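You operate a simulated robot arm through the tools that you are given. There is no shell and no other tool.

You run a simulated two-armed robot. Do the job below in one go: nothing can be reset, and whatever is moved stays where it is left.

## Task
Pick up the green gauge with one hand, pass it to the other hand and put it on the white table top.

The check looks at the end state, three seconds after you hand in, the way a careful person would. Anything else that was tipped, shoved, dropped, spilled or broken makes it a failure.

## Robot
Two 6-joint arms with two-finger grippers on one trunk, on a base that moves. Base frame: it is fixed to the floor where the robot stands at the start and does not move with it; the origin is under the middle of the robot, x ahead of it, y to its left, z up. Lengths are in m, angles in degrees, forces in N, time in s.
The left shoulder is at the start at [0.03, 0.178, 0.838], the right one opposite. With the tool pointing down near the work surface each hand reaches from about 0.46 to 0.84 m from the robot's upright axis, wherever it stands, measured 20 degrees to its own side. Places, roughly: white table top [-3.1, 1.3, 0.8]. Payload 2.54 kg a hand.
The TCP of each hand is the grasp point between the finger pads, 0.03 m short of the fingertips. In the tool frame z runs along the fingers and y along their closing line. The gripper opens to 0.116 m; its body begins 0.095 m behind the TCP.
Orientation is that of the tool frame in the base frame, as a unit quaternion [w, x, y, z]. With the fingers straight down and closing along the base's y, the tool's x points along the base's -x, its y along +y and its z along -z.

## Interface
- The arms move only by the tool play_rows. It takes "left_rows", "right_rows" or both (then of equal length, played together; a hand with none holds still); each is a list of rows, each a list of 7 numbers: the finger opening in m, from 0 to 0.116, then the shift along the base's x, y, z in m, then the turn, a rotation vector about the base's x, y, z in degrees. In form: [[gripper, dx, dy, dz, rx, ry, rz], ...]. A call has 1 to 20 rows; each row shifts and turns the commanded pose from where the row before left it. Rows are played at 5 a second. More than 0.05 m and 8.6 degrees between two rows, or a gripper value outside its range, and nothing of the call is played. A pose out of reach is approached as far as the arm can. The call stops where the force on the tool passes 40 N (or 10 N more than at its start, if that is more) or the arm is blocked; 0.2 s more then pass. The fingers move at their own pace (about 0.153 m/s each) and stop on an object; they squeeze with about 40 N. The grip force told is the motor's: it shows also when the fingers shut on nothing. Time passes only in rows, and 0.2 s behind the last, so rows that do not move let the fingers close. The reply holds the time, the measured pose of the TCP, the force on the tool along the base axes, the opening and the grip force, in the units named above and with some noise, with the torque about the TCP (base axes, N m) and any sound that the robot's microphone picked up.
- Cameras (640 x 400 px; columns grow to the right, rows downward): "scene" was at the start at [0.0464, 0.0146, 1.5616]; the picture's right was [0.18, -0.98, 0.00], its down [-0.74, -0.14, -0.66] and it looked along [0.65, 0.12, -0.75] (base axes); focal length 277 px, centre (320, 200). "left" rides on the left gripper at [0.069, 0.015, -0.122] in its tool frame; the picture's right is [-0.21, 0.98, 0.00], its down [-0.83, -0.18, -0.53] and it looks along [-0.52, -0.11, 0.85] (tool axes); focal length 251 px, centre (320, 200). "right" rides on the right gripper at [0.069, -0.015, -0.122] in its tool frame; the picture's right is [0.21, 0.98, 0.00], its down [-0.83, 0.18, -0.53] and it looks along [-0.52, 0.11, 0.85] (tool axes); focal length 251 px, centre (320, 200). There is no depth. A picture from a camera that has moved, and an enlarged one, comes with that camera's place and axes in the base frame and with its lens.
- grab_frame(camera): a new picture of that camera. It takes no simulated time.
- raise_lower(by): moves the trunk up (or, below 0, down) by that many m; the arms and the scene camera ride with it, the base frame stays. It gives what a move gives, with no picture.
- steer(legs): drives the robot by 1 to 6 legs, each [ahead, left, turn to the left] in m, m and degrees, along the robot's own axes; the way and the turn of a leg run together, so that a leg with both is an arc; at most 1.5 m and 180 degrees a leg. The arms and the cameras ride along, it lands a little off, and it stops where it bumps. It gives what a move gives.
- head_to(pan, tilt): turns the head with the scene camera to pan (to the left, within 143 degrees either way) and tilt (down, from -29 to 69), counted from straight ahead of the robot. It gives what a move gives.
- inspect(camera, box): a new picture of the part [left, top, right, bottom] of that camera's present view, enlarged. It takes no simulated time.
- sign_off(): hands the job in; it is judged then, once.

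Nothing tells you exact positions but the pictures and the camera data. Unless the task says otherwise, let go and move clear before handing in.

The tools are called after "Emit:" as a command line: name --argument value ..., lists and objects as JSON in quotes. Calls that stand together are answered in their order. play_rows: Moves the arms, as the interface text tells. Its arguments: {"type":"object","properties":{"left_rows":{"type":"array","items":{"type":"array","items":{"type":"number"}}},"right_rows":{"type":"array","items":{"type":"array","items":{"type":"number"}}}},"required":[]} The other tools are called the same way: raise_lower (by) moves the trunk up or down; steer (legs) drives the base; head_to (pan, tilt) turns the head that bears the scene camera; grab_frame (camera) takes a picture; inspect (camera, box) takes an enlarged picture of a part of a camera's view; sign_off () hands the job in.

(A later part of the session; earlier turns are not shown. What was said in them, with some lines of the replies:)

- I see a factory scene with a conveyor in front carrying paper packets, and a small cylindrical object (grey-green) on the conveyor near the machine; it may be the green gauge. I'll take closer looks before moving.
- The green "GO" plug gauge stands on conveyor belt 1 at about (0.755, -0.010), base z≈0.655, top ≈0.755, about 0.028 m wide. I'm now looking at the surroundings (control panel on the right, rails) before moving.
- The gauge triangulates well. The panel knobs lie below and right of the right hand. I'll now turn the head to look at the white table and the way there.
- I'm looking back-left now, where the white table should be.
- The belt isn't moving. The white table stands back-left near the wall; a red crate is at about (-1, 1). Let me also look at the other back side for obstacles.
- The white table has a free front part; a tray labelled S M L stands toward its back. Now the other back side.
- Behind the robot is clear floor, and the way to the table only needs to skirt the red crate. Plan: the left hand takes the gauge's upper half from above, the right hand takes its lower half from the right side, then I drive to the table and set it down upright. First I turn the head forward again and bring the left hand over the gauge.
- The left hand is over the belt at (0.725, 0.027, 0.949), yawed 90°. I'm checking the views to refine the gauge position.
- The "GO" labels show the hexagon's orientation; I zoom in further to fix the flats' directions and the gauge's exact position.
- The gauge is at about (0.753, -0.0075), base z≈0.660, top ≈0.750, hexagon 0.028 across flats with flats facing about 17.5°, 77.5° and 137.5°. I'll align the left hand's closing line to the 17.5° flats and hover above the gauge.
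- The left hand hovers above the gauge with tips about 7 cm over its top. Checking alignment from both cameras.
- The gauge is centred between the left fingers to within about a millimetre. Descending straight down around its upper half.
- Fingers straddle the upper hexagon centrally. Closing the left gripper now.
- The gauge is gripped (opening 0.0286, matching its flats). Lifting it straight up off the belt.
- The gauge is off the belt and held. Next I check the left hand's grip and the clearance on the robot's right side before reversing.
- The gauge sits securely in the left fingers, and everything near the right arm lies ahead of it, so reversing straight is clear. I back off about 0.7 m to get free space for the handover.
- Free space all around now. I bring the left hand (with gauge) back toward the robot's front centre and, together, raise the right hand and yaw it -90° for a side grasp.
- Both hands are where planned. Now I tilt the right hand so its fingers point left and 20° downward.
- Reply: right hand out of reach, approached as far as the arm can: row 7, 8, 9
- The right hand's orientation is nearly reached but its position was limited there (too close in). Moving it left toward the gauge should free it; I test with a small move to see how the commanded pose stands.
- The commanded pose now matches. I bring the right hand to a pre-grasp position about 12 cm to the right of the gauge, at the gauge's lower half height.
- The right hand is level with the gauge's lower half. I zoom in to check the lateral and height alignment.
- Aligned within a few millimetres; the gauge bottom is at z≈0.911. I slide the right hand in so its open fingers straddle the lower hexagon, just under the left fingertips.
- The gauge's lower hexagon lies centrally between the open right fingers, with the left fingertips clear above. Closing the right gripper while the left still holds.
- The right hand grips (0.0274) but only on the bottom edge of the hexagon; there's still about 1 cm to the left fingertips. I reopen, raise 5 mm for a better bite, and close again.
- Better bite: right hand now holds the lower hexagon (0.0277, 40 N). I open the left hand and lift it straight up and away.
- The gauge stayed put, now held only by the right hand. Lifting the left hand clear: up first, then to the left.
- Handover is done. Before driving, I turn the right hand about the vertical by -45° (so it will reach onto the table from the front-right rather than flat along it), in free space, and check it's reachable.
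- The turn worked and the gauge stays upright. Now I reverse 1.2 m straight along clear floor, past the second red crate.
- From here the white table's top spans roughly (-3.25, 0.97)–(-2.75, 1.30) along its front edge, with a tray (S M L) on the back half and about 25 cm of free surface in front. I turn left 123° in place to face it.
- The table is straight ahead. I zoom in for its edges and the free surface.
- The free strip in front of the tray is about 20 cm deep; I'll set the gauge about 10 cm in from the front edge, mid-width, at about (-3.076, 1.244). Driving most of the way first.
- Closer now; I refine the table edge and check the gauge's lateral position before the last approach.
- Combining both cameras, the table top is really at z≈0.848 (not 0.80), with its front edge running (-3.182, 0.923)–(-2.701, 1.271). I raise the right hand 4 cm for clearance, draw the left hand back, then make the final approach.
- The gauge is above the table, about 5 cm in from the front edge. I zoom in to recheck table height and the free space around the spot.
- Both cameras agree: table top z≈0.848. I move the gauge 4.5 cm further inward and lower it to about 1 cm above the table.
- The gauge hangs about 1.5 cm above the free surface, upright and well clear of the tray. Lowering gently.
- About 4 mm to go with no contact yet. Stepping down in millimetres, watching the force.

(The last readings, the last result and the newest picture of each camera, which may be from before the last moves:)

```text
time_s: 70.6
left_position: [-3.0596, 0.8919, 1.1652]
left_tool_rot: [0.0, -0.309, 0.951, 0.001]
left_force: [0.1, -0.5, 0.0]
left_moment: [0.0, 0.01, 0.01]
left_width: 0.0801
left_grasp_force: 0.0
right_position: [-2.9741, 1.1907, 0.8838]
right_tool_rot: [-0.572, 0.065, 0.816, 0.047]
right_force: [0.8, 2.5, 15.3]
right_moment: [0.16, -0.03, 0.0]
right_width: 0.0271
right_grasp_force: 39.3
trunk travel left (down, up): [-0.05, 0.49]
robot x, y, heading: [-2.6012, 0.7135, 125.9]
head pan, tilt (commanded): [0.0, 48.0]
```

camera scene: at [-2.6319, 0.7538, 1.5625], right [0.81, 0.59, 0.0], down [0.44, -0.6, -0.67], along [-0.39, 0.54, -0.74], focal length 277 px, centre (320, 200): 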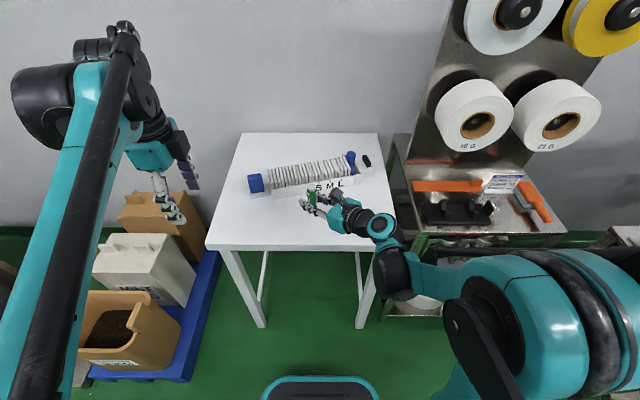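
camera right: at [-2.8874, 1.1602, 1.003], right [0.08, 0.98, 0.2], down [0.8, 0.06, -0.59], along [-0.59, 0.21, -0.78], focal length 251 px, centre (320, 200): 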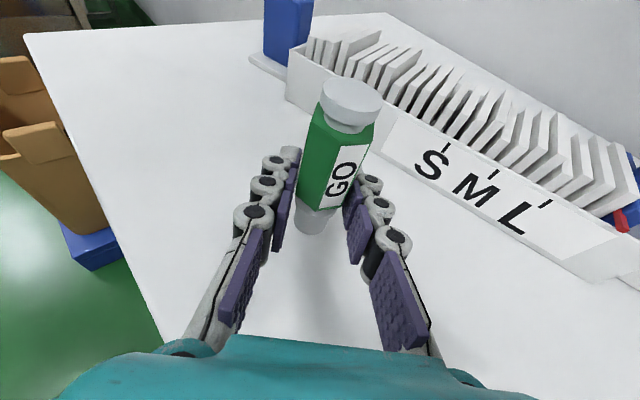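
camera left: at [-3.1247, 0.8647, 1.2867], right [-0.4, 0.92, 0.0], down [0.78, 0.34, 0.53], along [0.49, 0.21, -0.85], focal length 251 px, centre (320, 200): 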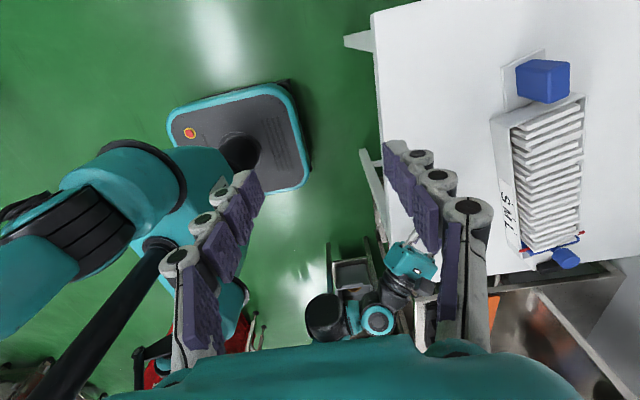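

Contact: 15 N upward. I relax by a fraction of a millimetre and check the picture before letting go.

Emit:
play_rows --right_rows '[[0.0, 0, 0, 0.0007, 0, 0, 0], [0.0, 0, 0, 0, 0, 0, 0]]'

Emit:
inspect --camera "scene" --box '[290, 185, 340, 225]'

Emit:
inspect --camera "right" --box '[260, 60, 420, 280]'

```text
time_s: 71.2
left_position: [-3.0605, 0.893, 1.1648]
left_tool_rot: [0.0, -0.309, 0.951, -0.001]
left_force: [-0.1, 0.0, -0.7]
left_moment: [0.01, 0.0, 0.0]
left_width: 0.0802
left_grasp_force: 0.1
right_position: [-2.9754, 1.191, 0.884]
right_tool_rot: [-0.572, 0.064, 0.817, 0.047]
right_force: [1.4, -0.6, 4.6]
right_moment: [-0.01, -0.01, 0.01]
right_width: 0.0274
right_grasp_force: 39.8
trunk travel left (down, up): [-0.05, 0.49]
robot x, y, heading: [-2.6008, 0.7157, 125.9]
head pan, tilt (commanded): [0.0, 48.0]
```

```text
10.00 times, centred on (315, 205) of scene
camera zoom: at [-2.6307, 0.7518, 1.5626], right [0.81, 0.59, 0.0], down [0.44, -0.6, -0.67], along [-0.39, 0.54, -0.74], focal length 2772 px, centre (370, 150)
```

zoom: 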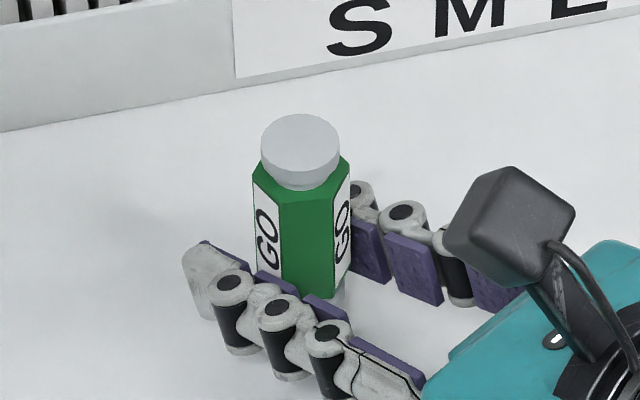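

```text
1.82 times, centred on (340, 170) of right
camera zoom: at [-2.8875, 1.1612, 0.9909], right [0.08, 0.98, 0.2], down [0.8, 0.06, -0.59], along [-0.59, 0.21, -0.78], focal length 457 px, centre (284, 254)
```

zoom: 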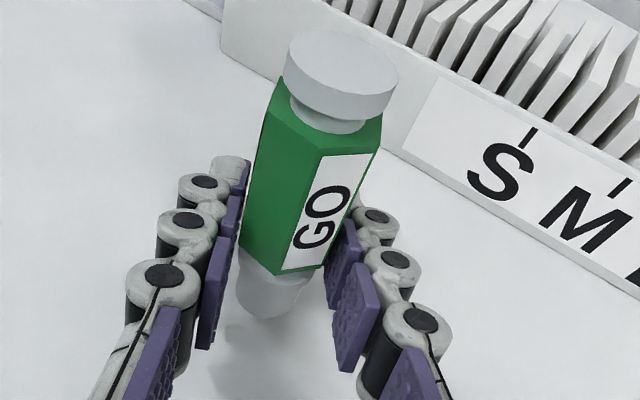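

The gauge rests on the table with light pressure, upright. Opening the right gripper in small steps.

Emit:
play_rows --right_rows '[[0.03, 0, 0, 0, 0, 0, 0], [0.034, 0, 0, 0, 0, 0, 0], [0.04, 0, 0, 0, 0, 0, 0], [0.05, 0, 0, 0, 0, 0, 0], [0.06, 0, 0, 0, 0, 0, 0], [0.07, 0, 0, 0, 0, 0, 0], [0.07, 0, 0, 0, 0, 0, 0]]'

Emit:
inspect --camera "scene" --box '[290, 185, 340, 225]'

Emit:
grab_frame --camera "right"

```text
time_s: 72.8
left_position: [-3.0599, 0.8922, 1.1651]
left_tool_rot: [0.0, -0.309, 0.951, 0.001]
left_force: [-0.1, 0.0, -1.2]
left_moment: [0.0, 0.05, -0.02]
left_width: 0.0801
left_grasp_force: 0.1
right_position: [-2.9753, 1.1911, 0.8844]
right_tool_rot: [-0.572, 0.064, 0.817, 0.047]
right_force: [-0.4, -0.5, 0.0]
right_moment: [0.0, 0.0, 0.01]
right_width: 0.0699
right_grasp_force: 0.2
trunk travel left (down, up): [-0.05, 0.49]
robot x, y, heading: [-2.6026, 0.712, 126.0]
head pan, tilt (commanded): [0.0, 48.0]
```

```text
10.00 times, centred on (315, 205) of scene
camera zoom: at [-2.6312, 0.7523, 1.5626], right [0.81, 0.59, 0.0], down [0.44, -0.6, -0.67], along [-0.39, 0.54, -0.74], focal length 2772 px, centre (370, 150)
```

zoom: 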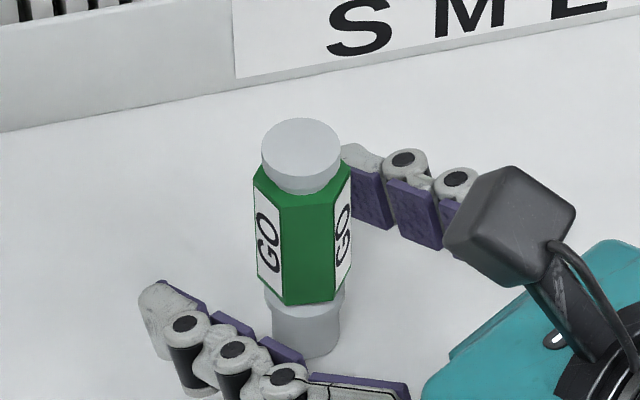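

```text
taken
camera right: at [-2.8876, 1.1617, 0.9908], right [0.08, 0.98, 0.2], down [0.8, 0.06, -0.59], along [-0.59, 0.21, -0.78], focal length 251 px, centre (320, 200)
```

right: 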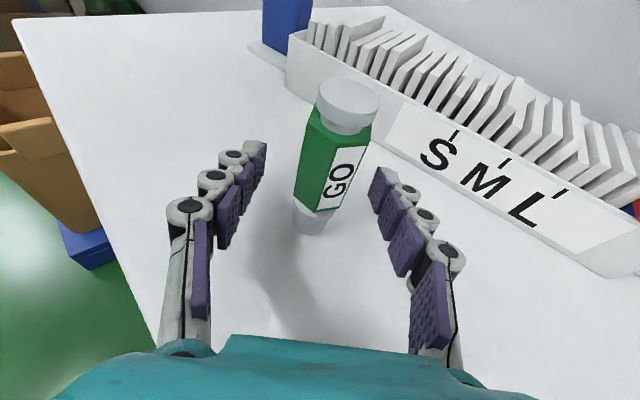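

The gauge stands by itself on the table. I check the right arm's surroundings before withdrawing the hand.

Emit:
grab_frame --camera "scene"

Emit:
head_to --pan -45 --tilt 45

Emit:
grab_frame --camera "scene"

```text
taken
camera scene: at [-2.6312, 0.7523, 1.5626], right [0.81, 0.59, 0.0], down [0.44, -0.6, -0.67], along [-0.39, 0.54, -0.74], focal length 277 px, centre (320, 200)
```

scene: 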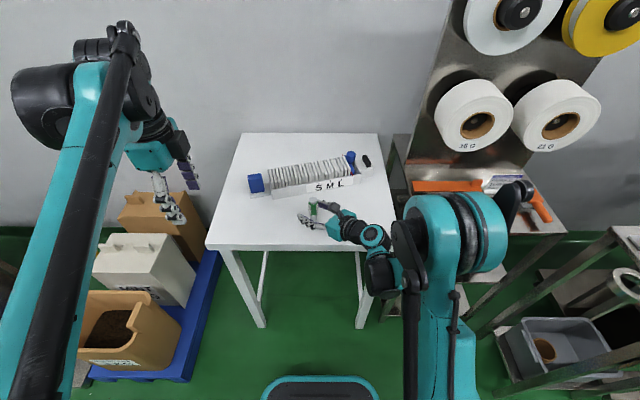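

```text
time_s: 73.9
left_position: [-3.0592, 0.8921, 1.1659]
left_tool_rot: [0.0, -0.308, 0.951, -0.001]
left_force: [0.0, -0.6, 0.3]
left_moment: [0.0, 0.0, 0.02]
left_width: 0.0798
left_grasp_force: 0.0
right_position: [-2.9761, 1.1925, 0.8845]
right_tool_rot: [-0.572, 0.065, 0.816, 0.048]
right_force: [-0.3, 0.1, 0.0]
right_moment: [-0.02, -0.01, 0.03]
right_width: 0.0698
right_grasp_force: 0.0
trunk travel left (down, up): [-0.05, 0.49]
robot x, y, heading: [-2.6019, 0.7136, 125.9]
head pan, tilt (commanded): [-45.0, 45.0]
```

```text
taken
camera scene: at [-2.5722, 0.7689, 1.5668], right [0.99, -0.16, 0.0], down [-0.11, -0.7, -0.71], along [0.11, 0.7, -0.71], focal length 277 px, centre (320, 200)
```

scene: 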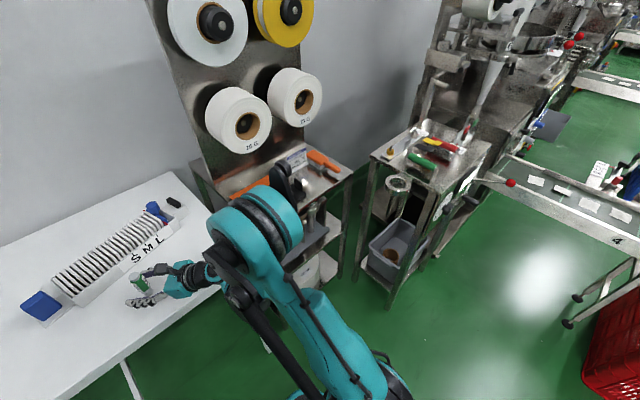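

The right elbow is well clear of the rack. I withdraw the right hand straight back along its finger axis.

Emit:
play_rows --right_rows '[[0.07, 0.0093, -0.0015, 0.0034, 0, 0, 0], [0.07, 0.0186, -0.0029, 0.0068, 0, 0, 0], [0.07, 0.0186, -0.0029, 0.0068, 0, 0, 0], [0.07, 0.0186, -0.0029, 0.0068, 0, 0, 0], [0.07, 0.0186, -0.0029, 0.0068, 0, 0, 0], [0.07, 0.0186, -0.0029, 0.0068, 0, 0, 0]]'

Emit:
grab_frame --camera "right"

Emit:
grab_frame --camera "scene"

```text
time_s: 75.3
left_position: [-3.0596, 0.8933, 1.1646]
left_tool_rot: [0.0, -0.309, 0.951, 0.0]
left_force: [0.0, -0.5, -1.0]
left_moment: [0.01, 0.01, 0.0]
left_width: 0.0798
left_grasp_force: 0.0
right_position: [-2.8744, 1.1741, 0.9221]
right_tool_rot: [-0.571, 0.064, 0.817, 0.047]
right_force: [-1.1, -0.1, -0.7]
right_moment: [0.0, 0.0, -0.03]
right_width: 0.0699
right_grasp_force: 0.0
trunk travel left (down, up): [-0.05, 0.49]
robot x, y, heading: [-2.6058, 0.7121, 126.1]
head pan, tilt (commanded): [-45.0, 45.0]
```

```text
taken
camera right: at [-2.7856, 1.1441, 1.0287], right [0.08, 0.98, 0.2], down [0.8, 0.06, -0.59], along [-0.59, 0.21, -0.78], focal length 251 px, centre (320, 200)
```

right: 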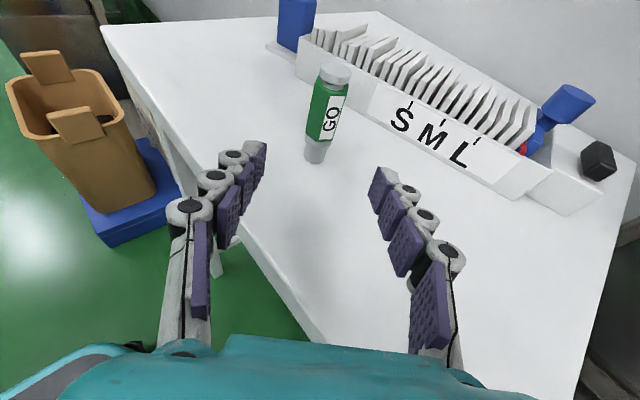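

```text
taken
camera scene: at [-2.5717, 0.7685, 1.5668], right [0.99, -0.16, 0.0], down [-0.11, -0.7, -0.71], along [0.11, 0.7, -0.71], focal length 277 px, centre (320, 200)
```

scene: 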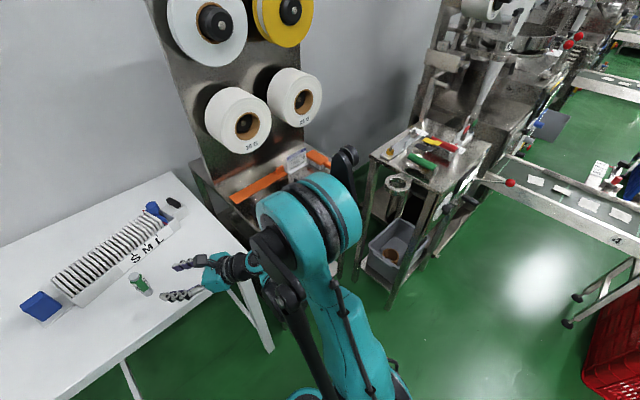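

The gauge stands upright and free on the table, the tray untouched. I raise the right hand a little and back the robot off so both hands are well clear.

Emit:
play_rows --right_rows '[[0.07, 0, 0, 0.02, 0, 0, 0], [0.07, 0, 0, 0.02, 0, 0, 0], [0.07, 0, 0, 0.02, 0, 0, 0]]'

Emit:
steer --legs '[[-0.35, 0, 0]]'

Emit:
head_to --pan 0 --tilt 42

Emit:
grab_frame --camera "scene"

Emit:
inspect --camera "scene" --box '[220, 90, 420, 215]'

```text
time_s: 76.1
left_position: [-3.0605, 0.8915, 1.164]
left_tool_rot: [0.001, -0.309, 0.951, 0.001]
left_force: [0.2, 0.0, -0.9]
left_moment: [0.01, 0.0, 0.03]
left_width: 0.08
left_grasp_force: 0.1
right_position: [-2.8747, 1.1752, 0.9817]
right_tool_rot: [-0.572, 0.064, 0.817, 0.047]
right_force: [-0.2, 0.2, 0.4]
right_moment: [-0.01, 0.0, -0.04]
right_width: 0.0697
right_grasp_force: 0.0
trunk travel left (down, up): [-0.05, 0.49]
robot x, y, heading: [-2.6014, 0.711, 125.8]
head pan, tilt (commanded): [-45.0, 45.0]
```

```text
time_s: 78.4
left_position: [-2.8509, 0.6048, 1.1638]
left_tool_rot: [0.001, -0.308, 0.952, 0.001]
left_force: [-0.5, -1.8, 0.3]
left_moment: [0.01, 0.05, 0.0]
left_width: 0.08
left_grasp_force: 0.0
right_position: [-2.665, 0.887, 0.984]
right_tool_rot: [-0.571, 0.065, 0.817, 0.048]
right_force: [0.6, -0.6, 0.9]
right_moment: [0.01, 0.03, -0.03]
right_width: 0.0701
right_grasp_force: 0.0
trunk travel left (down, up): [-0.05, 0.49]
robot x, y, heading: [-2.3927, 0.4234, 126.0]
head pan, tilt (commanded): [-45.0, 45.0]
```

```text
time_s: 79.5
left_position: [-2.8527, 0.6049, 1.1639]
left_tool_rot: [0.0, -0.306, 0.952, 0.0]
left_force: [0.0, 0.3, 0.5]
left_moment: [0.0, -0.02, 0.0]
left_width: 0.08
left_grasp_force: 0.1
right_position: [-2.6662, 0.8893, 0.9821]
right_tool_rot: [-0.571, 0.065, 0.817, 0.048]
right_force: [0.2, -0.3, -0.4]
right_moment: [0.02, -0.02, 0.0]
right_width: 0.0702
right_grasp_force: 0.0
trunk travel left (down, up): [-0.05, 0.49]
robot x, y, heading: [-2.3899, 0.4196, 125.8]
head pan, tilt (commanded): [0.0, 42.0]
```

```text
taken
camera scene: at [-2.4255, 0.4684, 1.5711], right [0.81, 0.58, 0.0], down [0.39, -0.54, -0.74], along [-0.43, 0.6, -0.67], focal length 277 px, centre (320, 200)
```

scene: 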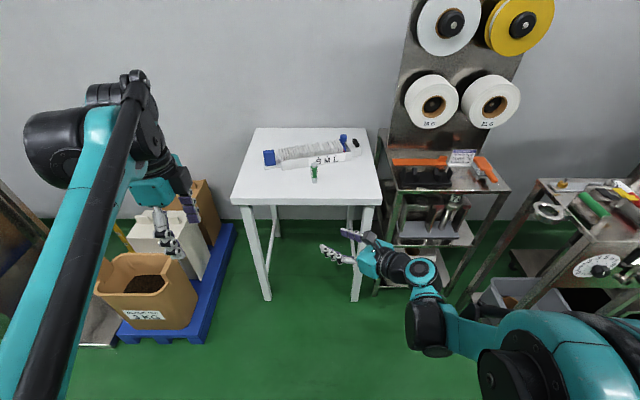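

```text
3.20 times, centred on (320, 152) of scene
camera zoom: at [-2.4255, 0.4684, 1.5711], right [0.81, 0.58, 0.0], down [0.39, -0.54, -0.74], along [-0.43, 0.6, -0.67], focal length 887 px, centre (320, 352)
```

zoom: 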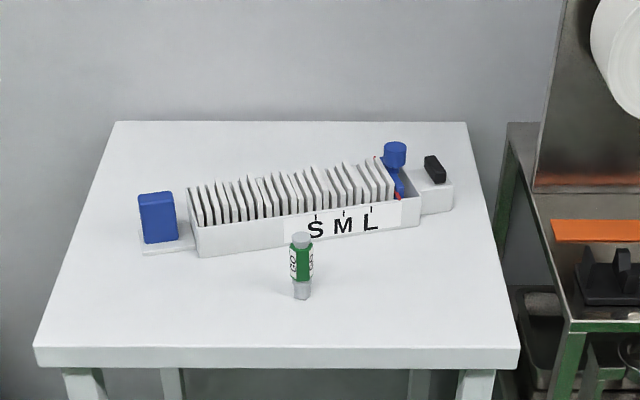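

The green GO gauge stands upright on the white table, in front of the tray. Both hands are empty and well clear, and I can see nothing disturbed. Handing in.

Emit:
sign_off

```text
The job is handed in.
```

The green GO gauge is standing upright on the white table top, about 10 cm in from the front edge and clear of the S M L tray. I picked it up from the conveyor belt with the left hand, passed it to the right hand in open space, and set it down with the right hand.

In the last picture before handing in, the tray and everything else in view looked undisturbed. None of the driving legs stopped on a bump. Both grippers were open and the robot had backed off about 35 cm from the table.

The table top measured about 0.85 m high in the pictures rather than the 0.8 m given, so I lowered the gauge to that height until it touched the table.
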